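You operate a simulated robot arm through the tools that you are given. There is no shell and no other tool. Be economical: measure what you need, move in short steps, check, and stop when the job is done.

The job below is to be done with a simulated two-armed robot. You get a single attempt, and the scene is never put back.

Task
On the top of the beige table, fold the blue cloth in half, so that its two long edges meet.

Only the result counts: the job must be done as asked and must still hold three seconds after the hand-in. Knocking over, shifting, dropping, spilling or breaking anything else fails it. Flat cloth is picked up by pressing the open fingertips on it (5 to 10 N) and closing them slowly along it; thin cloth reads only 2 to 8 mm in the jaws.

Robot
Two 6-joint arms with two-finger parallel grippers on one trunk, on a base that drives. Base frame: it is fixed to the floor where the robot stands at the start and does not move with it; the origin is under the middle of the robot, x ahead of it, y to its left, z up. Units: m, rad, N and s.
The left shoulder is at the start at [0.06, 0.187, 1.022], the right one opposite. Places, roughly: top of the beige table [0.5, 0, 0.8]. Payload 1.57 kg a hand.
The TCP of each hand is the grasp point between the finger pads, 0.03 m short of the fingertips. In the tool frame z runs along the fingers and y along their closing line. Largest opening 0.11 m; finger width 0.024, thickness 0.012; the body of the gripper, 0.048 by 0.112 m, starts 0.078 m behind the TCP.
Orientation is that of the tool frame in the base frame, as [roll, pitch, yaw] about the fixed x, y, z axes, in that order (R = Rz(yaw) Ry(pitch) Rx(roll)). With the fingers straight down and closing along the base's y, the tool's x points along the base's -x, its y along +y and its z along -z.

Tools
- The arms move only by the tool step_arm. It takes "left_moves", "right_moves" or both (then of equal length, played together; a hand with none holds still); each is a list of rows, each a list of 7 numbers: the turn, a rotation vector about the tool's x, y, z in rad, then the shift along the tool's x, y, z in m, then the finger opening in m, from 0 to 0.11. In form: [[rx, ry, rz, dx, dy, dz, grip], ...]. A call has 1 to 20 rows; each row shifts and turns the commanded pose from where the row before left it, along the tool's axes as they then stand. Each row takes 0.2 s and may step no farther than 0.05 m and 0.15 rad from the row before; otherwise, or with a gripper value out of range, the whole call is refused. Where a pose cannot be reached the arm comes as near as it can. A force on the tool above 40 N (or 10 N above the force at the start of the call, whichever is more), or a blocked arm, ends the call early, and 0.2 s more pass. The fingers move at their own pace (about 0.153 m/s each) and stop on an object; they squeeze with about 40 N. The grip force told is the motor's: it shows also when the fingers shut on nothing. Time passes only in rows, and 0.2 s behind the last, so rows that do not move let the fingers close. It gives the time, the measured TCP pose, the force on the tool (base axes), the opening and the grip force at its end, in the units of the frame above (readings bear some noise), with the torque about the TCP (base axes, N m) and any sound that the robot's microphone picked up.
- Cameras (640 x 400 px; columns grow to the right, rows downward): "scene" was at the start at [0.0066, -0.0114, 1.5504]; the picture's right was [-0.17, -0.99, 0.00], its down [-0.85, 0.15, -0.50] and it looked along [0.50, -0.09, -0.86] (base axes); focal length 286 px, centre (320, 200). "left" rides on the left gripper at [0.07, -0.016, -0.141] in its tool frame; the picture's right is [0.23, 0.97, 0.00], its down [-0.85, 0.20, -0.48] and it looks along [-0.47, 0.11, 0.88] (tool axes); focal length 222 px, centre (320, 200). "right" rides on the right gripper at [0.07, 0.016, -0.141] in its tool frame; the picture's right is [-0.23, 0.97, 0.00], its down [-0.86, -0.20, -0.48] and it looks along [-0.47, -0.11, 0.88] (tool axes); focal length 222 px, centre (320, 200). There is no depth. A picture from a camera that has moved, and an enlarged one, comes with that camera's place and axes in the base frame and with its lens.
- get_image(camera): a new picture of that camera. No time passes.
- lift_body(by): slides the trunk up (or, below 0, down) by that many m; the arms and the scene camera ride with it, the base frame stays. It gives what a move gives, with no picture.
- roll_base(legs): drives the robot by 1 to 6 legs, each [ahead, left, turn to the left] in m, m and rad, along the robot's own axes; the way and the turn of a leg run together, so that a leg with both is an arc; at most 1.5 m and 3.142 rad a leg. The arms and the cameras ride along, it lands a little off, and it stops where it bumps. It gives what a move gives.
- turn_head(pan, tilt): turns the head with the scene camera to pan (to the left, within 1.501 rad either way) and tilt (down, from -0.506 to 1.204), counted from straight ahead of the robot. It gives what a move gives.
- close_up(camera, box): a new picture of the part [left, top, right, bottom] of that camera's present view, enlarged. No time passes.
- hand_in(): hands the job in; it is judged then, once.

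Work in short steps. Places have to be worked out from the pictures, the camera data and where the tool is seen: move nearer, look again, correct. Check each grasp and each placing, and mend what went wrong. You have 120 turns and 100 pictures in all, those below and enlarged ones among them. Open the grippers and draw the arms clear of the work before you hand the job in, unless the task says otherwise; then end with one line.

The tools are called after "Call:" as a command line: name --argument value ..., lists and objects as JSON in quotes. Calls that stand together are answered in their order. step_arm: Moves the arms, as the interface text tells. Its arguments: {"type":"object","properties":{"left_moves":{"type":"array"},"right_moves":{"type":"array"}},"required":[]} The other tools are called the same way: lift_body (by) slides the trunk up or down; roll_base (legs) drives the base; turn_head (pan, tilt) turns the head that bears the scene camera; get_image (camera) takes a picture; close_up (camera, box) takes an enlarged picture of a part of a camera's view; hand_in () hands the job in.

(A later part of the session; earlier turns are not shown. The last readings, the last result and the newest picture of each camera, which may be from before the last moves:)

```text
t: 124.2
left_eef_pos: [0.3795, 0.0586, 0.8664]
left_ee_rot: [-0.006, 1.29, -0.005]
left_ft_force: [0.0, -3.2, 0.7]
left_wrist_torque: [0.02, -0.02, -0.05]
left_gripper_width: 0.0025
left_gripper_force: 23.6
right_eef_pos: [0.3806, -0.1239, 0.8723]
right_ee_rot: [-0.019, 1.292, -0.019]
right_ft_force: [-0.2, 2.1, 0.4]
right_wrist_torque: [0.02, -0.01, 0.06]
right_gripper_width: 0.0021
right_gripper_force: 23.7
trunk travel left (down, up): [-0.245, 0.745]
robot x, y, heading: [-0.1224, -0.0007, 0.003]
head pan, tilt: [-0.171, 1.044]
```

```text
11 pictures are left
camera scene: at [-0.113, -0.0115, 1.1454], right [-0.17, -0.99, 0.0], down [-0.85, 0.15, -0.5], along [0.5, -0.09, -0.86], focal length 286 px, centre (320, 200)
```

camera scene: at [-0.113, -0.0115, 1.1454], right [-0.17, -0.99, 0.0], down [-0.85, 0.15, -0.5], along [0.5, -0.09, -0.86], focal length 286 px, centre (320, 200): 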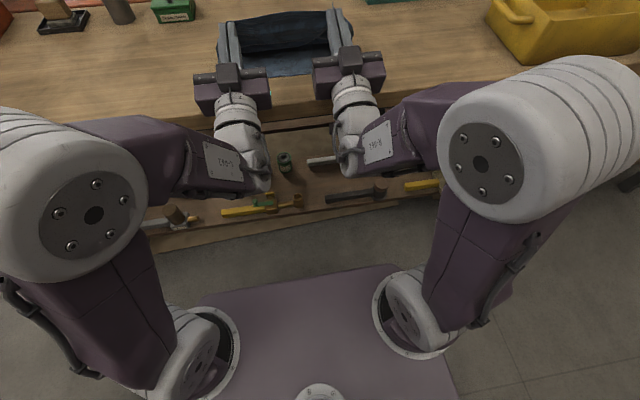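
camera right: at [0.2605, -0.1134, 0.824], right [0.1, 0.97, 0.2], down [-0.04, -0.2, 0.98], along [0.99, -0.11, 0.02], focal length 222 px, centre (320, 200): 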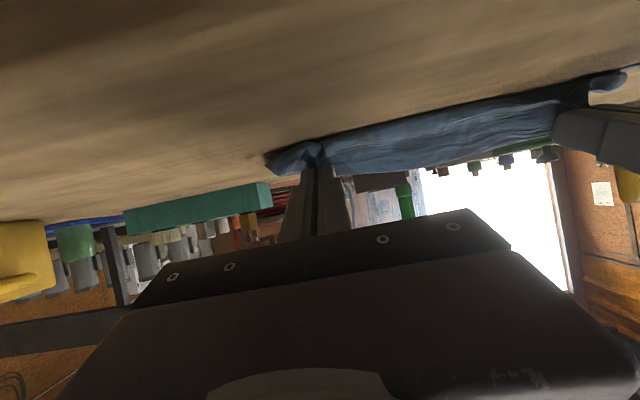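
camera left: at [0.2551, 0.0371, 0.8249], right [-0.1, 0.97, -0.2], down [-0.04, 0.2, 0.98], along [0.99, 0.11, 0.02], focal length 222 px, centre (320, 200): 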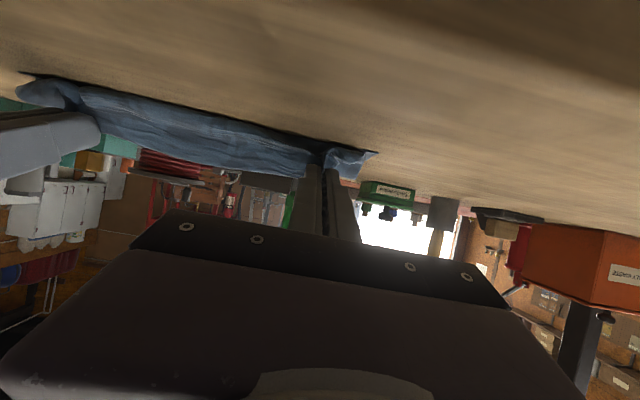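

All good: φ 1.85 and no drift. I level the right hand, lower in two stages with a final 1.2 cm back, keeping the wrists ahead of the table edge.

Call:
step_arm --right_moves '[[0, 0, 0, 0.0058, 0, -0.0017, 0], [0, 0, 0, 0, 0, 0, 0]]'

Call:
lift_body --by -0.025

Call:
roll_base --legs '[[-0.013, 0, 0]]'

Call:
lift_body --by -0.025

Call:
close_up --camera "scene" --box '[190, 0, 390, 125]'

```text
t: 124.8
left_eef_pos: [0.3806, 0.0592, 0.8654]
left_ee_rot: [-0.008, 1.291, -0.01]
left_ft_force: [0.6, -2.7, 0.4]
left_wrist_torque: [0.0, 0.01, -0.1]
left_gripper_width: 0.0021
left_gripper_force: 23.0
right_eef_pos: [0.3811, -0.1242, 0.8665]
right_ee_rot: [-0.017, 1.291, -0.018]
right_ft_force: [-0.5, 2.9, -0.9]
right_wrist_torque: [-0.02, -0.01, 0.05]
right_gripper_width: 0.002
right_gripper_force: 23.9
trunk travel left (down, up): [-0.245, 0.745]
robot x, y, heading: [-0.1181, 0.0031, -0.002]
head pan, tilt: [-0.171, 1.044]
```

```text
t: 125.5
left_eef_pos: [0.3799, 0.059, 0.8418]
left_ee_rot: [-0.005, 1.291, -0.008]
left_ft_force: [0.3, -2.4, 0.3]
left_wrist_torque: [0.04, 0.01, -0.09]
left_gripper_width: 0.002
left_gripper_force: 23.6
right_eef_pos: [0.3816, -0.1249, 0.8409]
right_ee_rot: [-0.021, 1.292, -0.019]
right_ft_force: [0.6, 3.6, 0.2]
right_wrist_torque: [-0.01, 0.0, 0.09]
right_gripper_width: 0.0019
right_gripper_force: 23.3
trunk travel left (down, up): [-0.22, 0.77]
robot x, y, heading: [-0.1204, -0.0012, 0.001]
head pan, tilt: [-0.171, 1.044]
```

```text
t: 126.3
left_eef_pos: [0.3662, 0.0592, 0.8403]
left_ee_rot: [-0.006, 1.29, -0.008]
left_ft_force: [0.8, -2.6, 0.4]
left_wrist_torque: [0.01, 0.05, -0.1]
left_gripper_width: 0.0019
left_gripper_force: 23.4
right_eef_pos: [0.3665, -0.1244, 0.8406]
right_ee_rot: [-0.018, 1.292, -0.02]
right_ft_force: [-0.8, 2.9, 0.2]
right_wrist_torque: [0.05, 0.03, 0.06]
right_gripper_width: 0.0019
right_gripper_force: 24.1
trunk travel left (down, up): [-0.22, 0.77]
robot x, y, heading: [-0.1341, 0.0014, -0.0]
head pan, tilt: [-0.171, 1.044]
```

```text
t: 127.0
left_eef_pos: [0.3668, 0.0597, 0.8158]
left_ee_rot: [-0.006, 1.293, -0.008]
left_ft_force: [0.1, -2.5, -1.3]
left_wrist_torque: [0.01, -0.01, -0.09]
left_gripper_width: 0.0019
left_gripper_force: 23.4
right_eef_pos: [0.3674, -0.1251, 0.8173]
right_ee_rot: [-0.02, 1.292, -0.02]
right_ft_force: [0.7, 2.8, 0.3]
right_wrist_torque: [-0.01, -0.04, 0.05]
right_gripper_width: 0.002
right_gripper_force: 22.9
trunk travel left (down, up): [-0.195, 0.795]
robot x, y, heading: [-0.1327, -0.0013, -0.001]
head pan, tilt: [-0.171, 1.044]
```

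```text
3.20 times, centred on (290, 62) of scene
camera zoom: at [-0.1265, -0.0115, 1.0954], right [-0.17, -0.99, 0.0], down [-0.85, 0.15, -0.5], along [0.5, -0.09, -0.86], focal length 917 px, centre (416, 640)
```

zoom: 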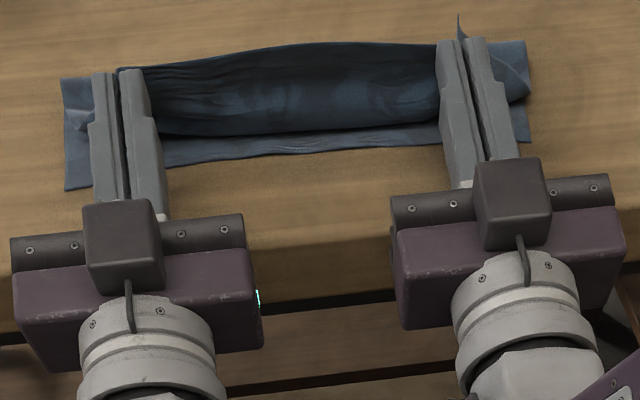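

The strip is standing ~4 cm tall with a belly, because the fold line got pulled in to ≈0.47. I'll go forward again at φ 1.5 to push the fold line back out to ≈0.50, then return on a lower path that leaves it alone.

Call:
lift_body --by 0.04

Call:
step_arm --left_moves '[[0, 0.07, 0, 0, 0, 0, 0], [0, 0.07, 0, 0, 0, 0, 0], [0, 0.07, 0, 0, 0, 0, 0], [0, 0.07, 0, 0, 0, 0, 0], [0, 0.07, 0, 0, 0, 0, 0]]' --right_moves '[[0, 0.07, 0, 0, 0, 0, 0], [0, 0.07, 0, 0, 0, 0, 0], [0, 0.07, 0, 0, 0, 0, 0], [0, 0.07, 0, 0, 0, 0, 0], [0, 0.07, 0, 0, 0, 0, 0]]'

Call:
roll_base --legs '[[0.05, 0, 0]]'

Call:
lift_body --by 0.015

Call:
roll_base --legs '[[0.06, 0, 0]]'

Call:
lift_body --by -0.02

Call:
close_up --camera "scene" --box '[190, 0, 390, 125]'

```text
t: 127.8
left_eef_pos: [0.3667, 0.0591, 0.8547]
left_ee_rot: [-0.008, 1.291, -0.008]
left_ft_force: [-0.1, -2.0, 0.3]
left_wrist_torque: [0.03, -0.02, -0.05]
left_gripper_width: 0.002
left_gripper_force: 23.1
right_eef_pos: [0.3675, -0.1248, 0.8564]
right_ee_rot: [-0.02, 1.291, -0.02]
right_ft_force: [-0.5, 2.6, 0.5]
right_wrist_torque: [-0.01, -0.02, 0.09]
right_gripper_width: 0.0023
right_gripper_force: 22.7
trunk travel left (down, up): [-0.235, 0.755]
robot x, y, heading: [-0.1323, -0.0003, 0.004]
head pan, tilt: [-0.171, 1.044]
```

```text
t: 129.0
left_eef_pos: [0.367, 0.0593, 0.8561]
left_ee_rot: [-3.109, 1.501, -3.11]
left_ft_force: [-0.4, -3.2, -0.4]
left_wrist_torque: [0.02, 0.02, -0.09]
left_gripper_width: 0.002
left_gripper_force: 23.0
right_eef_pos: [0.3667, -0.1234, 0.8559]
right_ee_rot: [-3.076, 1.498, -3.079]
right_ft_force: [-1.1, 3.3, 0.5]
right_wrist_torque: [0.01, -0.02, 0.12]
right_gripper_width: 0.002
right_gripper_force: 23.5
trunk travel left (down, up): [-0.235, 0.755]
robot x, y, heading: [-0.1325, 0.0009, -0.001]
head pan, tilt: [-0.171, 1.044]
```

```text
t: 129.9
left_eef_pos: [0.4179, 0.0591, 0.8554]
left_ee_rot: [-3.118, 1.498, -3.119]
left_ft_force: [0.0, -2.1, -0.8]
left_wrist_torque: [0.02, -0.02, -0.1]
left_gripper_width: 0.0018
left_gripper_force: 23.7
right_eef_pos: [0.4184, -0.1243, 0.8553]
right_ee_rot: [-3.071, 1.499, -3.07]
right_ft_force: [0.1, 2.8, -0.4]
right_wrist_torque: [0.02, -0.04, 0.11]
right_gripper_width: 0.0022
right_gripper_force: 23.8
trunk travel left (down, up): [-0.235, 0.755]
robot x, y, heading: [-0.0814, 0.001, 0.002]
head pan, tilt: [-0.171, 1.044]
```

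```text
t: 130.6
left_eef_pos: [0.4185, 0.0589, 0.8703]
left_ee_rot: [-3.117, 1.501, -3.119]
left_ft_force: [-0.7, -2.3, 0.0]
left_wrist_torque: [0.01, 0.02, -0.06]
left_gripper_width: 0.0021
left_gripper_force: 23.1
right_eef_pos: [0.4175, -0.1257, 0.8693]
right_ee_rot: [-3.069, 1.5, -3.072]
right_ft_force: [-0.9, 2.8, -0.4]
right_wrist_torque: [-0.01, 0.01, 0.06]
right_gripper_width: 0.0019
right_gripper_force: 23.9
trunk travel left (down, up): [-0.25, 0.74]
robot x, y, heading: [-0.084, -0.0012, 0.003]
head pan, tilt: [-0.171, 1.044]
```

```text
t: 131.5
left_eef_pos: [0.4777, 0.0585, 0.8693]
left_ee_rot: [-3.118, 1.499, -3.119]
left_ft_force: [-0.2, -2.8, -0.1]
left_wrist_torque: [-0.01, -0.02, -0.09]
left_gripper_width: 0.0021
left_gripper_force: 23.9
right_eef_pos: [0.4774, -0.1257, 0.87]
right_ee_rot: [-3.07, 1.5, -3.072]
right_ft_force: [-0.2, 2.0, 0.3]
right_wrist_torque: [0.01, 0.0, 0.07]
right_gripper_width: 0.002
right_gripper_force: 23.9
trunk travel left (down, up): [-0.25, 0.74]
robot x, y, heading: [-0.0199, 0.002, 0.002]
head pan, tilt: [-0.171, 1.044]
```

```text
t: 132.0
left_eef_pos: [0.4758, 0.059, 0.8681]
left_ee_rot: [-2.976, 1.522, -2.978]
left_ft_force: [-4.4, -1.3, 9.1]
left_wrist_torque: [-0.04, 1.91, -0.32]
left_gripper_width: 0.0016
left_gripper_force: 23.5
right_eef_pos: [0.4766, -0.1249, 0.8679]
right_ee_rot: [-3.077, 1.522, -3.079]
right_ft_force: [-4.6, 3.3, 8.9]
right_wrist_torque: [0.15, 1.85, 0.1]
right_gripper_width: 0.0021
right_gripper_force: 23.9
trunk travel left (down, up): [-0.238, 0.752]
robot x, y, heading: [-0.0183, 0.0008, -0.005]
head pan, tilt: [-0.171, 1.044]
stopped: the force on the tool passed its limit (the readings are from after the stop); the commanded pose is now the measured one
```

```text
3.20 times, centred on (290, 62) of scene
camera zoom: at [-0.0189, -0.0111, 1.138], right [-0.17, -0.99, 0.0], down [-0.85, 0.15, -0.51], along [0.5, -0.09, -0.86], focal length 917 px, centre (416, 640)
```

zoom: 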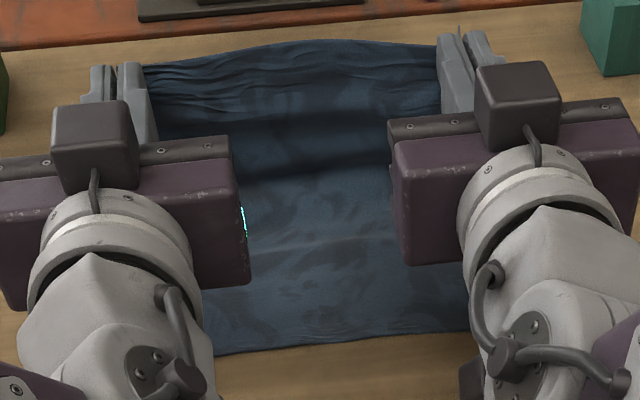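

Something under a wrist touched the table edge at that depth and the move stopped itself; I lift off at once, then return along the planned low path, only lowering once the wrists are in front of the table.

Call:
lift_body --by 0.02

Call:
roll_base --legs '[[-0.05, 0, 0]]'

Call:
lift_body --by -0.03

Call:
roll_base --legs '[[-0.03, 0, 0]]'

Call:
lift_body --by -0.03

Call:
roll_base --legs '[[-0.024, 0, 0]]'

Call:
step_arm --left_moves '[[0, -0.066, 0, 0, 0, 0, 0], [0, -0.066, 0, 0, 0, 0, 0], [0, -0.066, 0, 0, 0, 0, 0], [0, -0.066, 0, 0, 0, 0, 0], [0, -0.066, 0, 0, 0, 0, 0]]' --right_moves '[[0, -0.066, 0, 0, 0, 0, 0], [0, -0.066, 0, 0, 0, 0, 0], [0, -0.066, 0, 0, 0, 0, 0], [0, -0.066, 0, 0, 0, 0, 0], [0, -0.066, 0, 0, 0, 0, 0]]'

Call:
close_up --camera "scene" --box '[190, 0, 390, 125]'

```text
t: 132.7
left_eef_pos: [0.4774, 0.0598, 0.8852]
left_ee_rot: [-3.019, 1.519, -3.017]
left_ft_force: [0.4, -4.9, 0.2]
left_wrist_torque: [-0.04, 0.03, -0.11]
left_gripper_width: 0.0021
left_gripper_force: 23.4
right_eef_pos: [0.4783, -0.1249, 0.8846]
right_ee_rot: [-3.068, 1.517, -3.07]
right_ft_force: [0.3, 3.7, 0.1]
right_wrist_torque: [0.05, 0.01, 0.13]
right_gripper_width: 0.002
right_gripper_force: 23.5
trunk travel left (down, up): [-0.258, 0.732]
robot x, y, heading: [-0.0223, -0.0013, 0.001]
head pan, tilt: [-0.171, 1.044]
```

```text
t: 133.6
left_eef_pos: [0.4283, 0.0601, 0.8859]
left_ee_rot: [-3.011, 1.521, -3.01]
left_ft_force: [-0.2, -4.0, 1.4]
left_wrist_torque: [-0.02, 0.02, -0.17]
left_gripper_width: 0.002
left_gripper_force: 23.2
right_eef_pos: [0.4284, -0.1251, 0.8872]
right_ee_rot: [-3.067, 1.519, -3.072]
right_ft_force: [-0.3, 3.9, 0.1]
right_wrist_torque: [0.05, 0.01, 0.13]
right_gripper_width: 0.0021
right_gripper_force: 23.9
trunk travel left (down, up): [-0.258, 0.732]
robot x, y, heading: [-0.0742, 0.0009, -0.001]
head pan, tilt: [-0.171, 1.044]
```

```text
t: 134.4
left_eef_pos: [0.4291, 0.0599, 0.8553]
left_ee_rot: [-3.012, 1.517, -3.015]
left_ft_force: [0.4, -3.7, -0.5]
left_wrist_torque: [-0.01, 0.01, -0.12]
left_gripper_width: 0.0019
left_gripper_force: 23.6
right_eef_pos: [0.4281, -0.1257, 0.8555]
right_ee_rot: [-3.069, 1.519, -3.069]
right_ft_force: [-0.3, 3.9, -0.2]
right_wrist_torque: [0.08, -0.04, 0.13]
right_gripper_width: 0.002
right_gripper_force: 24.1
trunk travel left (down, up): [-0.228, 0.762]
robot x, y, heading: [-0.0772, -0.0014, -0.0]
head pan, tilt: [-0.171, 1.044]
```

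```text
t: 135.2
left_eef_pos: [0.3982, 0.0592, 0.8562]
left_ee_rot: [-3.012, 1.521, -3.012]
left_ft_force: [-0.6, -4.5, 0.8]
left_wrist_torque: [-0.03, 0.02, -0.16]
left_gripper_width: 0.002
left_gripper_force: 22.9
right_eef_pos: [0.3991, -0.1241, 0.8567]
right_ee_rot: [-3.069, 1.519, -3.071]
right_ft_force: [0.1, 3.5, 0.0]
right_wrist_torque: [0.02, 0.02, 0.1]
right_gripper_width: 0.0018
right_gripper_force: 23.4
trunk travel left (down, up): [-0.228, 0.762]
robot x, y, heading: [-0.1032, 0.0012, 0.002]
head pan, tilt: [-0.171, 1.044]
```

```text
t: 135.9
left_eef_pos: [0.3981, 0.0593, 0.825]
left_ee_rot: [-3.015, 1.517, -3.016]
left_ft_force: [0.7, -3.3, 0.6]
left_wrist_torque: [0.0, 0.01, -0.11]
left_gripper_width: 0.002
left_gripper_force: 23.6
right_eef_pos: [0.3992, -0.1244, 0.8253]
right_ee_rot: [-3.069, 1.519, -3.069]
right_ft_force: [0.0, 3.7, 0.7]
right_wrist_torque: [0.01, 0.0, 0.11]
right_gripper_width: 0.0019
right_gripper_force: 23.4
trunk travel left (down, up): [-0.198, 0.792]
robot x, y, heading: [-0.0989, -0.0031, 0.002]
head pan, tilt: [-0.171, 1.044]
```

```text
t: 136.8
left_eef_pos: [0.3743, 0.0592, 0.8255]
left_ee_rot: [-3.011, 1.517, -3.014]
left_ft_force: [0.1, -4.6, -0.2]
left_wrist_torque: [0.02, -0.01, -0.09]
left_gripper_width: 0.0016
left_gripper_force: 23.3
right_eef_pos: [0.3746, -0.1258, 0.8269]
right_ee_rot: [-3.069, 1.518, -3.07]
right_ft_force: [0.0, 4.0, -0.4]
right_wrist_torque: [0.04, -0.01, 0.1]
right_gripper_width: 0.0019
right_gripper_force: 22.9
trunk travel left (down, up): [-0.198, 0.792]
robot x, y, heading: [-0.1252, -0.0046, 0.004]
head pan, tilt: [-0.171, 1.044]
```

```text
t: 138.0
left_eef_pos: [0.3742, 0.0585, 0.8267]
left_ee_rot: [-0.027, 1.29, -0.025]
left_ft_force: [0.6, -3.3, 0.1]
left_wrist_torque: [0.04, -0.01, -0.14]
left_gripper_width: 0.002
left_gripper_force: 23.3
right_eef_pos: [0.3749, -0.1246, 0.8247]
right_ee_rot: [-0.013, 1.292, -0.016]
right_ft_force: [0.1, 3.9, 0.0]
right_wrist_torque: [-0.01, 0.05, 0.09]
right_gripper_width: 0.0019
right_gripper_force: 23.7
trunk travel left (down, up): [-0.198, 0.792]
robot x, y, heading: [-0.1278, 0.0005, 0.004]
head pan, tilt: [-0.171, 1.044]
```

```text
3.20 times, centred on (290, 62) of scene
camera zoom: at [-0.119, -0.0116, 1.098], right [-0.17, -0.99, 0.0], down [-0.85, 0.15, -0.5], along [0.5, -0.08, -0.86], focal length 917 px, centre (416, 640)
```

zoom: 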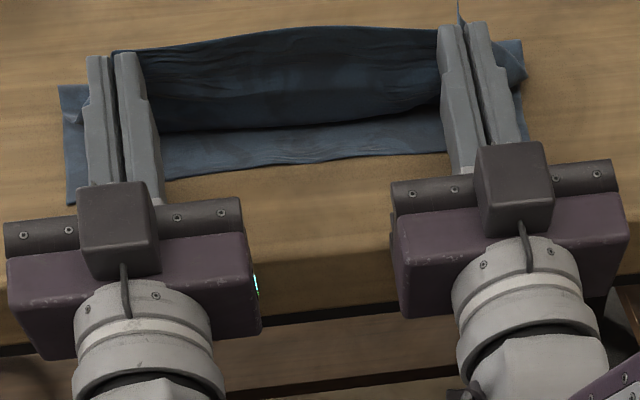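

Fold line is now ≈0.495 and the near edge ≈0.393, so the halves match. I draw the edge taut (2.5 mm spread each), and go the last 1.8 cm back and 1.4 cm down so the strip leans towards the robot.

Call:
step_arm --left_moves '[[0, 0, 0, 0, 0.0025, 0, 0], [0, 0, 0, 0, 0, 0, 0]]' --right_moves '[[0, 0, 0, 0, -0.0025, 0, 0], [0, 0, 0, 0, 0, 0, 0]]'

Call:
roll_base --legs '[[-0.018, 0, 0]]'

Call:
lift_body --by -0.014

Call:
close_up --camera "scene" --box '[190, 0, 390, 125]'

```text
t: 138.6
left_eef_pos: [0.3745, 0.0608, 0.8265]
left_ee_rot: [-0.023, 1.291, -0.022]
left_ft_force: [0.4, -10.2, -0.5]
left_wrist_torque: [0.06, -0.02, -0.31]
left_gripper_width: 0.0022
left_gripper_force: 23.1
right_eef_pos: [0.3745, -0.1278, 0.827]
right_ee_rot: [-0.017, 1.294, -0.018]
right_ft_force: [-0.2, 10.3, 0.1]
right_wrist_torque: [-0.06, 0.04, 0.31]
right_gripper_width: 0.0018
right_gripper_force: 23.9
trunk travel left (down, up): [-0.198, 0.792]
robot x, y, heading: [-0.1216, -0.0019, 0.0]
head pan, tilt: [-0.171, 1.044]
```

```text
t: 139.3
left_eef_pos: [0.3558, 0.0606, 0.827]
left_ee_rot: [-0.024, 1.289, -0.023]
left_ft_force: [-0.1, -12.7, 0.0]
left_wrist_torque: [0.04, 0.02, -0.35]
left_gripper_width: 0.0017
left_gripper_force: 23.5
right_eef_pos: [0.3563, -0.1275, 0.8264]
right_ee_rot: [-0.014, 1.295, -0.015]
right_ft_force: [-0.4, 12.2, 0.2]
right_wrist_torque: [-0.06, 0.03, 0.37]
right_gripper_width: 0.0021
right_gripper_force: 23.3
trunk travel left (down, up): [-0.198, 0.792]
robot x, y, heading: [-0.1445, 0.0017, 0.003]
head pan, tilt: [-0.171, 1.044]
```

```text
t: 140.0
left_eef_pos: [0.3563, 0.06, 0.8132]
left_ee_rot: [-0.023, 1.292, -0.023]
left_ft_force: [0.1, -9.7, -0.6]
left_wrist_torque: [0.05, 0.0, -0.28]
left_gripper_width: 0.002
left_gripper_force: 23.7
right_eef_pos: [0.3564, -0.1261, 0.8124]
right_ee_rot: [-0.017, 1.294, -0.017]
right_ft_force: [-0.2, 9.1, 0.3]
right_wrist_torque: [-0.06, 0.0, 0.29]
right_gripper_width: 0.0018
right_gripper_force: 23.8
trunk travel left (down, up): [-0.184, 0.806]
robot x, y, heading: [-0.1396, 0.0031, -0.0]
head pan, tilt: [-0.171, 1.044]
```

```text
3.20 times, centred on (290, 62) of scene
camera zoom: at [-0.1374, -0.0116, 1.0839], right [-0.17, -0.99, 0.0], down [-0.85, 0.15, -0.5], along [0.5, -0.08, -0.86], focal length 917 px, centre (416, 640)
```

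zoom: 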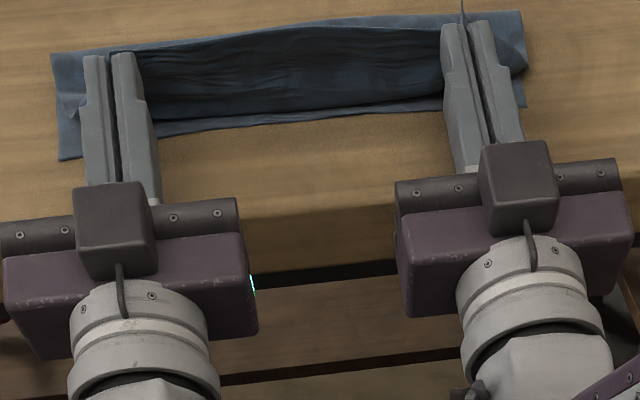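

Belly nearly at the near edge; the strip is just the height of the pinch above the table. I pull 2 cm more to straighten the upper ply (slack gone) and lower another 7 mm.

Call:
roll_base --legs '[[-0.02, 0, 0]]'

Call:
lift_body --by -0.008

Call:
close_up --camera "scene" --box '[190, 0, 390, 125]'

```text
t: 140.8
left_eef_pos: [0.3357, 0.0605, 0.8108]
left_ee_rot: [-0.021, 1.291, -0.024]
left_ft_force: [0.6, -10.9, 0.0]
left_wrist_torque: [0.06, -0.01, -0.31]
left_gripper_width: 0.0021
left_gripper_force: 23.0
right_eef_pos: [0.3359, -0.1272, 0.8116]
right_ee_rot: [-0.014, 1.293, -0.017]
right_ft_force: [0.1, 10.9, -0.4]
right_wrist_torque: [-0.04, 0.01, 0.33]
right_gripper_width: 0.002
right_gripper_force: 23.7
trunk travel left (down, up): [-0.184, 0.806]
robot x, y, heading: [-0.1594, 0.0017, -0.003]
head pan, tilt: [-0.171, 1.044]
```

```text
t: 141.3
left_eef_pos: [0.3361, 0.061, 0.8041]
left_ee_rot: [-0.021, 1.29, -0.024]
left_ft_force: [-0.2, -7.4, 1.1]
left_wrist_torque: [0.08, 0.02, -0.27]
left_gripper_width: 0.0019
left_gripper_force: 23.6
right_eef_pos: [0.3357, -0.126, 0.804]
right_ee_rot: [-0.016, 1.295, -0.018]
right_ft_force: [-0.1, 8.7, 0.2]
right_wrist_torque: [-0.03, 0.02, 0.25]
right_gripper_width: 0.0019
right_gripper_force: 23.7
trunk travel left (down, up): [-0.176, 0.814]
robot x, y, heading: [-0.1649, 0.0045, 0.006]
head pan, tilt: [-0.171, 1.044]
```

```text
3.20 times, centred on (290, 62) of scene
camera zoom: at [-0.1576, -0.0116, 1.076], right [-0.17, -0.99, 0.0], down [-0.85, 0.15, -0.5], along [0.5, -0.08, -0.86], focal length 917 px, centre (416, 640)
```

zoom: 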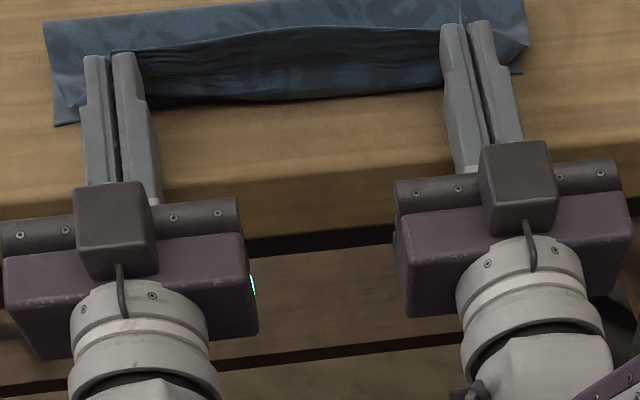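

Holding past horizontal keeps the pinch 3 cm off the table, which makes the loose strip worse. With the pinch now only ~1 cm wide, setting down with the fingers pointing (almost) straight down puts the edge right at the table, leaving at most a 1 cm turn-back. I lift to hanging and bring the tools back down in pitch.

Call:
lift_body --by 0.4

Call:
step_arm --left_moves '[[0, 0.0944, 0, 0.0213, 0, -0.0061, 0], [0, 0.0944, 0, 0.0218, 0, -0.0041, 0], [0, 0.0944, 0, 0.0221, 0, -0.002, 0], [0, 0.0944, 0, 0.0222, 0, 0.0001, 0], [0, 0.0944, 0, 0.0221, 0, 0.0022, 0], [0, 0.0944, 0, 0.0218, 0, 0.0043, 0], [0, 0.0944, 0, 0.0213, 0, 0.0063, 0], [0, 0.0944, 0, 0.0206, 0, 0.0083, 0], [0, 0.0944, 0, 0.0197, 0, 0.0102, 0]]' --right_moves '[[0, 0.0944, 0, 0.0213, 0, -0.0061, 0], [0, 0.0944, 0, 0.0218, 0, -0.0041, 0], [0, 0.0944, 0, 0.0221, 0, -0.002, 0], [0, 0.0944, 0, 0.0222, 0, 0.0001, 0], [0, 0.0944, 0, 0.0221, 0, 0.0022, 0], [0, 0.0944, 0, 0.0218, 0, 0.0043, 0], [0, 0.0944, 0, 0.0213, 0, 0.0063, 0], [0, 0.0944, 0, 0.0206, 0, 0.0083, 0], [0, 0.0944, 0, 0.0197, 0, 0.0102, 0]]'

Call:
lift_body --by 0.1

```text
t: 145.2
left_eef_pos: [0.3364, 0.0603, 1.2034]
left_ee_rot: [-0.023, 1.292, -0.022]
left_ft_force: [-0.1, -10.2, -0.4]
left_wrist_torque: [0.06, -0.03, -0.34]
left_gripper_width: 0.0019
left_gripper_force: 23.7
right_eef_pos: [0.3356, -0.1267, 1.203]
right_ee_rot: [-0.017, 1.295, -0.018]
right_ft_force: [-0.1, 10.9, -0.4]
right_wrist_torque: [0.0, 0.02, 0.35]
right_gripper_width: 0.0021
right_gripper_force: 23.6
trunk travel left (down, up): [-0.576, 0.414]
robot x, y, heading: [-0.1598, 0.0037, 0.003]
head pan, tilt: [-0.171, 1.044]
```

```text
t: 147.2
left_eef_pos: [0.3365, 0.0587, 1.0046]
left_ee_rot: [-3.129, 0.995, -3.133]
left_ft_force: [-0.7, -9.2, -0.3]
left_wrist_torque: [-0.17, -0.02, -0.18]
left_gripper_width: 0.002
left_gripper_force: 23.9
right_eef_pos: [0.3361, -0.1277, 1.0033]
right_ee_rot: [-3.134, 0.994, -3.137]
right_ft_force: [-0.2, 9.4, 0.0]
right_wrist_torque: [0.18, -0.04, 0.24]
right_gripper_width: 0.0022
right_gripper_force: 23.8
trunk travel left (down, up): [-0.576, 0.414]
robot x, y, heading: [-0.1629, -0.0024, -0.004]
head pan, tilt: [-0.171, 1.044]
```

```text
t: 148.5
left_eef_pos: [0.3361, 0.0599, 1.1034]
left_ee_rot: [-3.129, 0.998, -3.135]
left_ft_force: [0.5, -8.7, 1.2]
left_wrist_torque: [-0.16, 0.02, -0.21]
left_gripper_width: 0.0021
left_gripper_force: 23.4
right_eef_pos: [0.3358, -0.1268, 1.1047]
right_ee_rot: [-3.132, 0.999, -3.136]
right_ft_force: [0.9, 9.3, -0.3]
right_wrist_torque: [0.17, 0.02, 0.18]
right_gripper_width: 0.0018
right_gripper_force: 23.0
trunk travel left (down, up): [-0.676, 0.314]
robot x, y, heading: [-0.1621, 0.0023, 0.005]
head pan, tilt: [-0.171, 1.044]
```

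Tracking is perfect. I finish rotating to φ≈0.15 while lowering a little, and go 3 cm forward so the free edge hangs over x≈0.37.

Call:
step_arm --left_moves '[[0, 0.105, 0, 0.0074, 0, 0.0048, 0], [0, 0.105, 0, 0.0069, 0, 0.0055, 0], [0, 0.105, 0, 0.0063, 0, 0.0061, 0], [0, 0.105, 0, 0.0057, 0, 0.0067, 0], [0, 0.105, 0, 0.005, 0, 0.0072, 0], [0, 0.105, 0, 0.0042, 0, 0.0077, 0], [0, 0.105, 0, 0.0034, 0, 0.008, 0], [0, 0.105, 0, 0.0026, 0, 0.0083, 0]]' --right_moves '[[0, 0.105, 0, 0.0074, 0, 0.0048, 0], [0, 0.105, 0, 0.0069, 0, 0.0055, 0], [0, 0.105, 0, 0.0063, 0, 0.0061, 0], [0, 0.105, 0, 0.0057, 0, 0.0067, 0], [0, 0.105, 0, 0.005, 0, 0.0072, 0], [0, 0.105, 0, 0.0042, 0, 0.0077, 0], [0, 0.105, 0, 0.0034, 0, 0.008, 0], [0, 0.105, 0, 0.0026, 0, 0.0083, 0]]'

Call:
roll_base --legs '[[0.03, 0, 0]]'

```text
t: 150.3
left_eef_pos: [0.3372, 0.059, 1.0328]
left_ee_rot: [-3.132, 0.155, -3.139]
left_ft_force: [0.1, -13.3, 0.8]
left_wrist_torque: [-0.43, 0.01, -0.05]
left_gripper_width: 0.0021
left_gripper_force: 23.7
right_eef_pos: [0.3392, -0.134, 1.0409]
right_ee_rot: [-3.127, 0.206, 3.134]
right_ft_force: [-0.1, 13.2, -0.3]
right_wrist_torque: [0.45, 0.01, -0.01]
right_gripper_width: 0.0018
right_gripper_force: 23.7
right hand out of reach, approached as far as the arm can: row 3, 4
trunk travel left (down, up): [-0.676, 0.314]
robot x, y, heading: [-0.1611, 0.0019, 0.009]
head pan, tilt: [-0.171, 1.044]
```

```text
t: 151.1
left_eef_pos: [0.3603, 0.0601, 1.036]
left_ee_rot: [-3.134, 0.161, 3.141]
left_ft_force: [-0.6, -14.7, 0.2]
left_wrist_torque: [-0.44, -0.08, -0.02]
left_gripper_width: 0.0023
left_gripper_force: 23.1
right_eef_pos: [0.3651, -0.1326, 1.0437]
right_ee_rot: [-3.128, 0.212, 3.135]
right_ft_force: [0.4, 15.5, -0.4]
right_wrist_torque: [0.46, -0.04, 0.02]
right_gripper_width: 0.0022
right_gripper_force: 23.6
trunk travel left (down, up): [-0.676, 0.314]
robot x, y, heading: [-0.1337, -0.0009, 0.003]
head pan, tilt: [-0.171, 1.044]
```

Small trim on the right, then laying the lower half again by alternating trunk and base steps.

Call:
step_arm --left_moves '[[0, 0, 0, 0, -0.001, 0, 0], [0, 0, 0, 0, 0, 0, 0]]' --right_moves '[[0, 0.05, 0, 0.004, 0.004, 0.006, 0], [0, 0, 0, 0, 0, 0, 0]]'

Call:
lift_body --by -0.05

Call:
roll_base --legs '[[0.03, 0, 0]]'

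Call:
lift_body --by -0.03

Call:
roll_base --legs '[[0.03, 0, 0]]'

Call:
lift_body --by -0.03

Call:
roll_base --legs '[[0.035, 0, 0]]'

Call:
lift_body --by -0.02

Call:
roll_base --legs '[[0.015, 0, 0]]'

Call:
get_image --camera "scene"

```text
t: 151.7
left_eef_pos: [0.3644, 0.0586, 1.0348]
left_ee_rot: [-3.134, 0.159, 3.138]
left_ft_force: [-0.2, -5.0, -0.5]
left_wrist_torque: [-0.13, 0.04, -0.04]
left_gripper_width: 0.0018
left_gripper_force: 23.1
right_eef_pos: [0.365, -0.13, 1.0361]
right_ee_rot: [-3.127, 0.16, 3.132]
right_ft_force: [-0.4, 4.9, 0.3]
right_wrist_torque: [0.16, -0.01, -0.03]
right_gripper_width: 0.002
right_gripper_force: 23.3
trunk travel left (down, up): [-0.676, 0.314]
robot x, y, heading: [-0.1356, -0.003, 0.002]
head pan, tilt: [-0.171, 1.044]
```

```text
t: 152.6
left_eef_pos: [0.3635, 0.0581, 0.9839]
left_ee_rot: [-3.134, 0.16, -3.14]
left_ft_force: [-0.4, -4.8, -0.8]
left_wrist_torque: [-0.12, -0.02, -0.03]
left_gripper_width: 0.0021
left_gripper_force: 23.3
right_eef_pos: [0.3646, -0.1308, 0.9855]
right_ee_rot: [-3.128, 0.162, 3.132]
right_ft_force: [0.4, 4.8, 0.5]
right_wrist_torque: [0.18, 0.05, -0.01]
right_gripper_width: 0.002
right_gripper_force: 23.5
trunk travel left (down, up): [-0.626, 0.364]
robot x, y, heading: [-0.132, -0.0005, 0.004]
head pan, tilt: [-0.171, 1.044]
```

```text
t: 153.5
left_eef_pos: [0.393, 0.0589, 0.9851]
left_ee_rot: [-3.134, 0.163, -3.141]
left_ft_force: [-0.9, -4.9, 0.4]
left_wrist_torque: [-0.13, -0.04, 0.0]
left_gripper_width: 0.0019
left_gripper_force: 23.8
right_eef_pos: [0.3921, -0.13, 0.9887]
right_ee_rot: [-3.128, 0.163, 3.133]
right_ft_force: [-0.6, 4.7, -0.5]
right_wrist_torque: [0.14, -0.02, 0.01]
right_gripper_width: 0.0022
right_gripper_force: 22.6
trunk travel left (down, up): [-0.626, 0.364]
robot x, y, heading: [-0.105, 0.0024, 0.005]
head pan, tilt: [-0.171, 1.044]
```

```text
t: 154.2
left_eef_pos: [0.3939, 0.0587, 0.9527]
left_ee_rot: [-3.135, 0.158, 3.141]
left_ft_force: [-0.1, -4.4, -0.1]
left_wrist_torque: [-0.13, 0.03, -0.02]
left_gripper_width: 0.0021
left_gripper_force: 24.0
right_eef_pos: [0.3953, -0.1292, 0.9552]
right_ee_rot: [-3.129, 0.16, 3.133]
right_ft_force: [0.5, 4.7, 0.6]
right_wrist_torque: [0.14, -0.01, 0.01]
right_gripper_width: 0.0022
right_gripper_force: 23.3
trunk travel left (down, up): [-0.596, 0.394]
robot x, y, heading: [-0.1055, 0.0004, -0.001]
head pan, tilt: [-0.171, 1.044]
```

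```text
t: 155.1
left_eef_pos: [0.4232, 0.058, 0.9537]
left_ee_rot: [-3.137, 0.161, 3.141]
left_ft_force: [0.1, -5.1, 0.3]
left_wrist_torque: [-0.14, -0.02, -0.03]
left_gripper_width: 0.002
left_gripper_force: 23.1
right_eef_pos: [0.4235, -0.1301, 0.9564]
right_ee_rot: [-3.127, 0.161, 3.134]
right_ft_force: [1.0, 4.8, 0.0]
right_wrist_torque: [0.15, -0.06, 0.01]
right_gripper_width: 0.002
right_gripper_force: 23.9
trunk travel left (down, up): [-0.596, 0.394]
robot x, y, heading: [-0.071, 0.0003, 0.002]
head pan, tilt: [-0.171, 1.044]
```

```text
t: 155.8
left_eef_pos: [0.4241, 0.0579, 0.9248]
left_ee_rot: [-3.134, 0.158, 3.139]
left_ft_force: [0.3, -4.4, -0.9]
left_wrist_torque: [-0.13, 0.04, -0.01]
left_gripper_width: 0.0019
left_gripper_force: 23.1
right_eef_pos: [0.4235, -0.129, 0.9261]
right_ee_rot: [-3.126, 0.159, 3.132]
right_ft_force: [0.3, 4.3, -0.2]
right_wrist_torque: [0.14, -0.03, 0.02]
right_gripper_width: 0.002
right_gripper_force: 23.3
trunk travel left (down, up): [-0.566, 0.424]
robot x, y, heading: [-0.0772, 0.0034, 0.003]
head pan, tilt: [-0.171, 1.044]
```

```text
t: 156.7
left_eef_pos: [0.4594, 0.0583, 0.925]
left_ee_rot: [-3.135, 0.16, 3.14]
left_ft_force: [-1.2, -4.4, -0.3]
left_wrist_torque: [-0.13, 0.03, 0.0]
left_gripper_width: 0.0022
left_gripper_force: 23.6
right_eef_pos: [0.4586, -0.1301, 0.926]
right_ee_rot: [-3.126, 0.161, 3.134]
right_ft_force: [0.2, 4.6, 0.5]
right_wrist_torque: [0.15, -0.01, -0.01]
right_gripper_width: 0.002
right_gripper_force: 23.6
trunk travel left (down, up): [-0.566, 0.424]
robot x, y, heading: [-0.0399, -0.0009, 0.002]
head pan, tilt: [-0.171, 1.044]
```

```text
t: 157.3
left_eef_pos: [0.4603, 0.0584, 0.9042]
left_ee_rot: [-3.135, 0.158, -3.141]
left_ft_force: [-0.5, -3.7, 0.7]
left_wrist_torque: [-0.08, -0.02, -0.03]
left_gripper_width: 0.002
left_gripper_force: 24.1
right_eef_pos: [0.4591, -0.1299, 0.9052]
right_ee_rot: [-3.127, 0.162, 3.132]
right_ft_force: [0.8, 4.2, -0.7]
right_wrist_torque: [0.11, -0.02, -0.03]
right_gripper_width: 0.002
right_gripper_force: 23.5
trunk travel left (down, up): [-0.546, 0.444]
robot x, y, heading: [-0.0384, 0.0027, 0.0]
head pan, tilt: [-0.171, 1.044]
```

```text
t: 158.1
left_eef_pos: [0.4731, 0.0579, 0.9053]
left_ee_rot: [-3.136, 0.16, 3.14]
left_ft_force: [-0.4, -4.9, -0.9]
left_wrist_torque: [-0.13, 0.02, 0.0]
left_gripper_width: 0.0018
left_gripper_force: 23.1
right_eef_pos: [0.473, -0.1299, 0.9059]
right_ee_rot: [-3.128, 0.16, 3.132]
right_ft_force: [-0.6, 4.5, -0.6]
right_wrist_torque: [0.14, -0.04, 0.04]
right_gripper_width: 0.0019
right_gripper_force: 23.9
trunk travel left (down, up): [-0.546, 0.444]
robot x, y, heading: [-0.0249, -0.0015, -0.001]
head pan, tilt: [-0.171, 1.044]
```

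```text
5 pictures are left
camera scene: at [-0.0201, -0.0114, 1.446], right [-0.17, -0.99, 0.0], down [-0.85, 0.15, -0.5], along [0.5, -0.09, -0.86], focal length 286 px, centre (320, 200)
```

scene: 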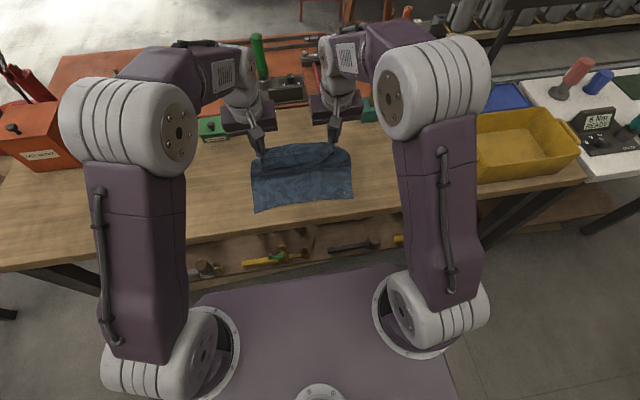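

Beautiful: the lower half lies flat, near edge straight at x≈0.36, hands over the fold line at 0.475. Folding back along a low path, ending with TCP x≈0.36 just above the table.

Call:
roll_base --legs '[[-0.04, 0, 0]]'

Call:
lift_body --by -0.03

Call:
roll_base --legs '[[-0.035, 0, 0]]'

Call:
lift_body --by -0.03

Call:
roll_base --legs '[[-0.025, 0, 0]]'

Call:
lift_body --by -0.012

Call:
roll_base --legs '[[-0.013, 0, 0]]'

```text
t: 159.0
left_eef_pos: [0.4335, 0.0579, 0.9053]
left_ee_rot: [-3.135, 0.161, 3.14]
left_ft_force: [-0.4, -4.3, 1.1]
left_wrist_torque: [-0.1, -0.02, -0.01]
left_gripper_width: 0.002
left_gripper_force: 23.6
right_eef_pos: [0.4326, -0.1303, 0.9062]
right_ee_rot: [-3.127, 0.16, 3.134]
right_ft_force: [0.1, 5.1, 0.0]
right_wrist_torque: [0.14, -0.03, 0.0]
right_gripper_width: 0.0021
right_gripper_force: 22.9
trunk travel left (down, up): [-0.546, 0.444]
robot x, y, heading: [-0.0657, -0.0002, -0.001]
head pan, tilt: [-0.171, 1.044]
```

```text
t: 159.7
left_eef_pos: [0.4337, 0.059, 0.8744]
left_ee_rot: [-3.133, 0.16, 3.14]
left_ft_force: [-0.3, -4.1, 1.4]
left_wrist_torque: [-0.12, 0.03, -0.01]
left_gripper_width: 0.002
left_gripper_force: 24.0
right_eef_pos: [0.435, -0.1291, 0.8758]
right_ee_rot: [-3.127, 0.16, 3.133]
right_ft_force: [0.0, 3.5, -0.1]
right_wrist_torque: [0.09, -0.02, 0.01]
right_gripper_width: 0.0018
right_gripper_force: 24.0
trunk travel left (down, up): [-0.516, 0.474]
robot x, y, heading: [-0.0628, 0.0047, 0.003]
head pan, tilt: [-0.171, 1.044]
```

```text
t: 160.6
left_eef_pos: [0.3983, 0.0579, 0.8742]
left_ee_rot: [-3.134, 0.161, -3.141]
left_ft_force: [0.2, -3.3, -0.3]
left_wrist_torque: [-0.11, -0.01, -0.03]
left_gripper_width: 0.002
left_gripper_force: 23.6
right_eef_pos: [0.3979, -0.13, 0.8761]
right_ee_rot: [-3.128, 0.161, 3.133]
right_ft_force: [0.3, 3.6, 0.4]
right_wrist_torque: [0.15, -0.03, 0.04]
right_gripper_width: 0.0022
right_gripper_force: 23.7
trunk travel left (down, up): [-0.516, 0.474]
robot x, y, heading: [-0.0974, -0.001, -0.003]
head pan, tilt: [-0.171, 1.044]
```

```text
t: 161.3
left_eef_pos: [0.4001, 0.0569, 0.8435]
left_ee_rot: [-3.134, 0.16, 3.138]
left_ft_force: [-0.9, -3.6, -0.1]
left_wrist_torque: [-0.04, 0.02, 0.0]
left_gripper_width: 0.002
left_gripper_force: 23.6
right_eef_pos: [0.3994, -0.1295, 0.8448]
right_ee_rot: [-3.128, 0.161, 3.132]
right_ft_force: [0.2, 3.9, -0.3]
right_wrist_torque: [0.14, -0.03, 0.0]
right_gripper_width: 0.0018
right_gripper_force: 24.3
trunk travel left (down, up): [-0.486, 0.504]
robot x, y, heading: [-0.0972, -0.0018, -0.0]
head pan, tilt: [-0.171, 1.044]
```

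```text
t: 162.2
left_eef_pos: [0.3729, 0.058, 0.844]
left_ee_rot: [-3.135, 0.16, 3.14]
left_ft_force: [0.2, -4.0, -1.3]
left_wrist_torque: [-0.12, -0.04, -0.05]
left_gripper_width: 0.0021
left_gripper_force: 23.7
right_eef_pos: [0.3739, -0.1294, 0.8464]
right_ee_rot: [-3.127, 0.16, 3.131]
right_ft_force: [-0.3, 4.8, -0.1]
right_wrist_torque: [0.14, -0.01, 0.0]
right_gripper_width: 0.002
right_gripper_force: 24.1
trunk travel left (down, up): [-0.486, 0.504]
robot x, y, heading: [-0.127, -0.0013, -0.004]
head pan, tilt: [-0.171, 1.044]
```

```text
t: 162.8
left_eef_pos: [0.3739, 0.0579, 0.8324]
left_ee_rot: [-3.134, 0.16, 3.139]
left_ft_force: [0.1, -4.0, -0.3]
left_wrist_torque: [-0.11, -0.04, 0.01]
left_gripper_width: 0.002
left_gripper_force: 23.5
right_eef_pos: [0.3743, -0.1299, 0.834]
right_ee_rot: [-3.129, 0.161, 3.131]
right_ft_force: [0.6, 4.0, -0.2]
right_wrist_torque: [0.11, -0.02, 0.04]
right_gripper_width: 0.0018
right_gripper_force: 23.1
trunk travel left (down, up): [-0.474, 0.516]
robot x, y, heading: [-0.1261, -0.0014, -0.001]
head pan, tilt: [-0.171, 1.044]
```

```text
t: 163.5
left_eef_pos: [0.3612, 0.0583, 0.8326]
left_ee_rot: [-3.133, 0.159, 3.141]
left_ft_force: [0.1, -4.1, -0.4]
left_wrist_torque: [-0.12, -0.03, -0.04]
left_gripper_width: 0.0022
left_gripper_force: 23.5
right_eef_pos: [0.3611, -0.1297, 0.8335]
right_ee_rot: [-3.127, 0.159, 3.132]
right_ft_force: [0.0, 2.8, -0.2]
right_wrist_torque: [0.15, 0.03, -0.02]
right_gripper_width: 0.0018
right_gripper_force: 24.1
trunk travel left (down, up): [-0.474, 0.516]
robot x, y, heading: [-0.1363, 0.0009, -0.003]
head pan, tilt: [-0.171, 1.044]
```

Positioned at TCP x=0.361, tips 2 cm above the table. I spread 2.5 mm each to straighten the edge, go 5 mm back and lower to the table.

Call:
step_arm --left_moves '[[0, 0, 0, 0, 0.0025, 0, 0], [0, 0, 0, 0.0026, 0, 0.0057, 0], [0, 0, 0, 0.0026, 0, 0.0057, 0], [0, 0, 0, 0.0026, 0, 0.0057, 0], [0, 0, 0, 0, 0, 0, 0]]' --right_moves '[[0, 0, 0, 0, -0.0025, 0, 0], [0, 0, 0, 0.0026, 0, 0.006, 0], [0, 0, 0, 0.0026, 0, 0.006, 0], [0, 0, 0, 0.0026, 0, 0.006, 0], [0, 0, 0, 0, 0, 0, 0]]'

Call:
close_up --camera "scene" --box '[220, 110, 400, 222]'

```text
t: 164.7
left_eef_pos: [0.3559, 0.0595, 0.8146]
left_ee_rot: [-3.134, 0.159, 3.141]
left_ft_force: [1.1, -12.3, 3.3]
left_wrist_torque: [-0.34, -0.02, -0.08]
left_gripper_width: 0.0019
left_gripper_force: 23.3
right_eef_pos: [0.3553, -0.1324, 0.8149]
right_ee_rot: [-3.129, 0.16, 3.133]
right_ft_force: [1.0, 12.8, 1.1]
right_wrist_torque: [0.4, -0.01, -0.01]
right_gripper_width: 0.002
right_gripper_force: 23.9
trunk travel left (down, up): [-0.474, 0.516]
robot x, y, heading: [-0.1367, 0.0007, -0.002]
head pan, tilt: [-0.171, 1.044]
```

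```text
3.56 times, centred on (310, 166) of scene
camera zoom: at [-0.1315, -0.0116, 1.374], right [-0.17, -0.99, 0.0], down [-0.85, 0.15, -0.5], along [0.5, -0.09, -0.86], focal length 1018 px, centre (356, 321)
```

zoom: 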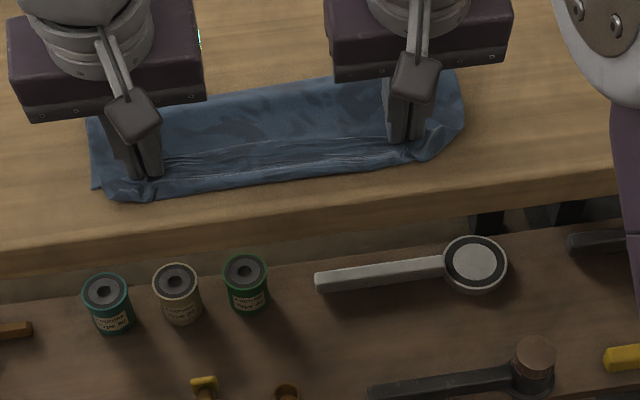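

Edge line lies straight between the fingertips. I use the left gripper camera to see how it sits against the lower near edge before letting go.

Call:
close_up --camera "left" --box '[160, 80, 480, 280]'

```text
2.00 times, centred on (320, 180) of left
camera zoom: at [0.2645, 0.0444, 0.9441], right [-0.22, 0.97, -0.04], down [0.77, 0.2, 0.61], along [0.6, 0.1, -0.79], focal length 444 px, centre (320, 240)
```

zoom: 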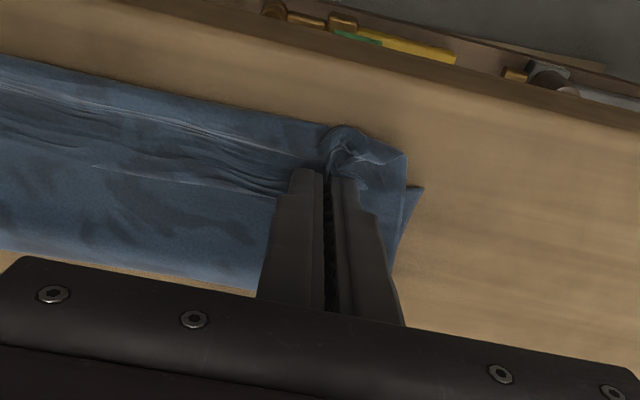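

The gripper view shows the upper edge at x≈0.345–0.35 and the lower near corner at x≈0.35: the edges line up, with only a ~1.3 cm curl in front. I release slowly here and lift straight up.

Call:
step_arm --left_moves '[[0, 0, 0, 0, 0, 0, 0.004], [0, 0, 0, 0, 0, 0, 0.008], [0, 0, 0, 0, 0, 0, 0.012], [0, 0, 0, 0, 0, 0, 0.016], [0, 0, 0, 0, 0, 0, 0.02], [0, 0, 0, 0, 0, 0, 0.025], [0, 0, 0, 0, 0, 0, 0.03], [0, 0, 0, 0, 0, 0, 0.03], [0, 0, 0, 0, 0, -0.005, 0.03], [0, 0, 0, 0, 0, -0.01, 0.03], [0, 0, 0, 0, 0, -0.03, 0.03], [0, 0, 0, 0, 0, -0.04, 0.03], [0, 0, 0, 0, 0, -0.04, 0.03], [0, 0, 0, 0, 0.045, 0, 0.03], [0, 0, 0, 0, 0.045, 0, 0.03], [0, 0, 0, 0, 0.045, 0, 0.03]]' --right_moves '[[0, 0, 0, 0, 0, 0, 0.004], [0, 0, 0, 0, 0, 0, 0.008], [0, 0, 0, 0, 0, 0, 0.012], [0, 0, 0, 0, 0, 0, 0.016], [0, 0, 0, 0, 0, 0, 0.02], [0, 0, 0, 0, 0, 0, 0.025], [0, 0, 0, 0, 0, 0, 0.03], [0, 0, 0, 0, 0, 0, 0.03], [0, 0, 0, 0, 0, -0.005, 0.03], [0, 0, 0, 0, 0, -0.01, 0.03], [0, 0, 0, 0, 0, -0.03, 0.03], [0, 0, 0, 0, 0, -0.04, 0.03], [0, 0, 0, 0, 0, -0.04, 0.03], [0, 0, 0, 0, -0.045, 0, 0.03], [0, 0, 0, 0, -0.045, 0, 0.03], [0, 0, 0, 0, -0.045, 0, 0.03]]'

Call:
close_up --camera "scene" --box '[230, 120, 390, 220]'

```text
t: 168.1
left_eef_pos: [0.3366, 0.1969, 0.9365]
left_ee_rot: [-3.132, 0.159, 3.14]
left_ft_force: [0.3, 0.0, -0.2]
left_wrist_torque: [-0.02, 0.0, -0.03]
left_gripper_width: 0.0298
left_gripper_force: 0.0
right_eef_pos: [0.336, -0.2664, 0.9405]
right_ee_rot: [-3.127, 0.163, 3.133]
right_ft_force: [0.2, -0.4, 0.0]
right_wrist_torque: [0.0, 0.04, 0.0]
right_gripper_width: 0.0301
right_gripper_force: 0.0
trunk travel left (down, up): [-0.474, 0.516]
robot x, y, heading: [-0.1359, -0.0007, -0.004]
head pan, tilt: [-0.171, 1.044]
```

```text
4.00 times, centred on (310, 170) of scene
camera zoom: at [-0.1309, -0.0116, 1.374], right [-0.17, -0.99, 0.0], down [-0.85, 0.15, -0.5], along [0.5, -0.09, -0.86], focal length 1146 px, centre (360, 320)
```

zoom: 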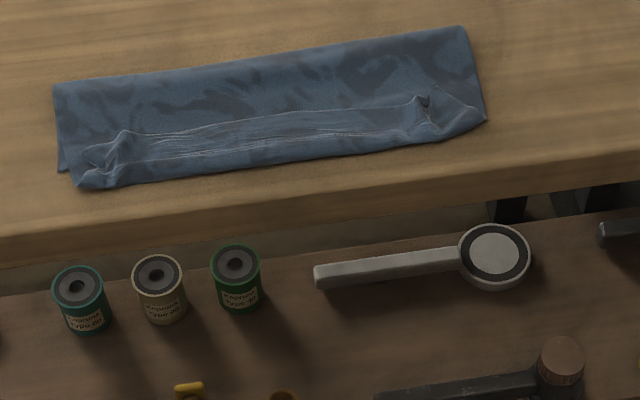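

Released; the turn-back relaxed to a wider flap with its edge slightly inside. I look closer before deciding on a correction.

Call:
close_up --camera "scene" --box '[240, 122, 356, 172]'

```text
5.52 times, centred on (298, 147) of scene
camera zoom: at [-0.1309, -0.0116, 1.374], right [-0.17, -0.99, 0.0], down [-0.85, 0.15, -0.5], along [0.5, -0.09, -0.86], focal length 1580 px, centre (441, 492)
```

zoom: 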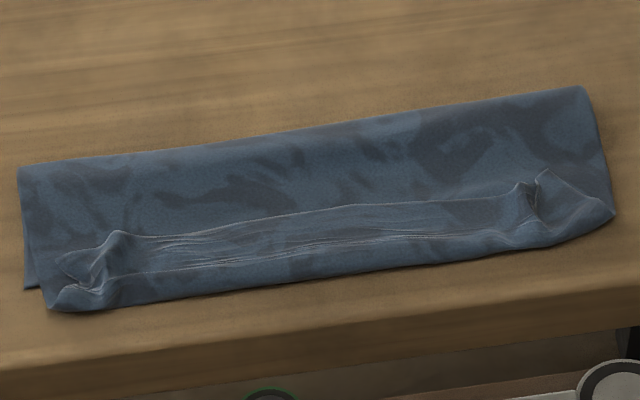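

The upper edge rests ~2 cm inside the lower one all along, with the curl only ~1 cm in front. The pinch ridges still stand where I let go, so I regrasp at the same poses (right shifted 6 mm outwards), and check the hold with a small lift.

Call:
step_arm --left_moves '[[0, 0, 0, 0, -0.045, 0, 0.034], [0, 0, 0, 0, -0.045, 0, 0.034], [0, 0, 0, 0, -0.045, 0, 0.034], [0, 0, 0, 0, 0, 0.04, 0.034], [0, 0, 0, 0, 0, 0.04, 0.034], [0, 0, 0, 0, 0, 0.03, 0.034], [0, 0, 0, 0, 0, 0.01, 0.034], [0, 0, 0, 0, 0, 0.005, 0.034], [0, 0, 0, 0, 0, 0, 0.028], [0, 0, 0, 0, 0, 0, 0.023], [0, 0, 0, 0, 0, 0, 0.018], [0, 0, 0, 0, 0, 0, 0.013], [0, 0, 0, 0, 0, 0, 0.009], [0, 0, 0, 0, 0, 0, 0.005], [0, 0, 0, 0, 0, 0, 0], [0, 0, 0, 0, 0, 0, 0], [0, 0, 0, 0, 0, -0.006, 0], [0, 0, 0, 0, 0, -0.008, 0], [0, 0, 0, 0, 0, -0.008, 0]]' --right_moves '[[0, 0, 0, 0, 0.043, 0, 0.034], [0, 0, 0, 0, 0.043, 0, 0.034], [0, 0, 0, 0, 0.043, 0, 0.034], [0, 0, 0, 0, 0, 0.04, 0.034], [0, 0, 0, 0, 0, 0.04, 0.034], [0, 0, 0, 0, 0, 0.03, 0.034], [0, 0, 0, 0, 0, 0.01, 0.034], [0, 0, 0, 0, 0, 0.005, 0.034], [0, 0, 0, 0, 0, 0, 0.028], [0, 0, 0, 0, 0, 0, 0.023], [0, 0, 0, 0, 0, 0, 0.018], [0, 0, 0, 0, 0, 0, 0.013], [0, 0, 0, 0, 0, 0, 0.009], [0, 0, 0, 0, 0, 0, 0.005], [0, 0, 0, 0, 0, 0, 0], [0, 0, 0, 0, 0, 0, 0], [0, 0, 0, 0, 0, -0.006, 0], [0, 0, 0, 0, 0, -0.008, 0], [0, 0, 0, 0, 0, -0.008, 0]]'

```text
t: 172.1
left_eef_pos: [0.3521, 0.0602, 0.8358]
left_ee_rot: [-3.134, 0.16, 3.14]
left_ft_force: [-0.4, -6.9, -0.2]
left_wrist_torque: [-0.25, -0.01, 0.0]
left_gripper_width: 0.0025
left_gripper_force: 24.3
right_eef_pos: [0.3527, -0.139, 0.8372]
right_ee_rot: [-3.128, 0.16, 3.133]
right_ft_force: [-0.7, 6.2, -0.2]
right_wrist_torque: [0.25, 0.0, 0.08]
right_gripper_width: 0.0018
right_gripper_force: 23.1
trunk travel left (down, up): [-0.474, 0.516]
robot x, y, heading: [-0.138, 0.0026, -0.002]
head pan, tilt: [-0.171, 1.044]
```

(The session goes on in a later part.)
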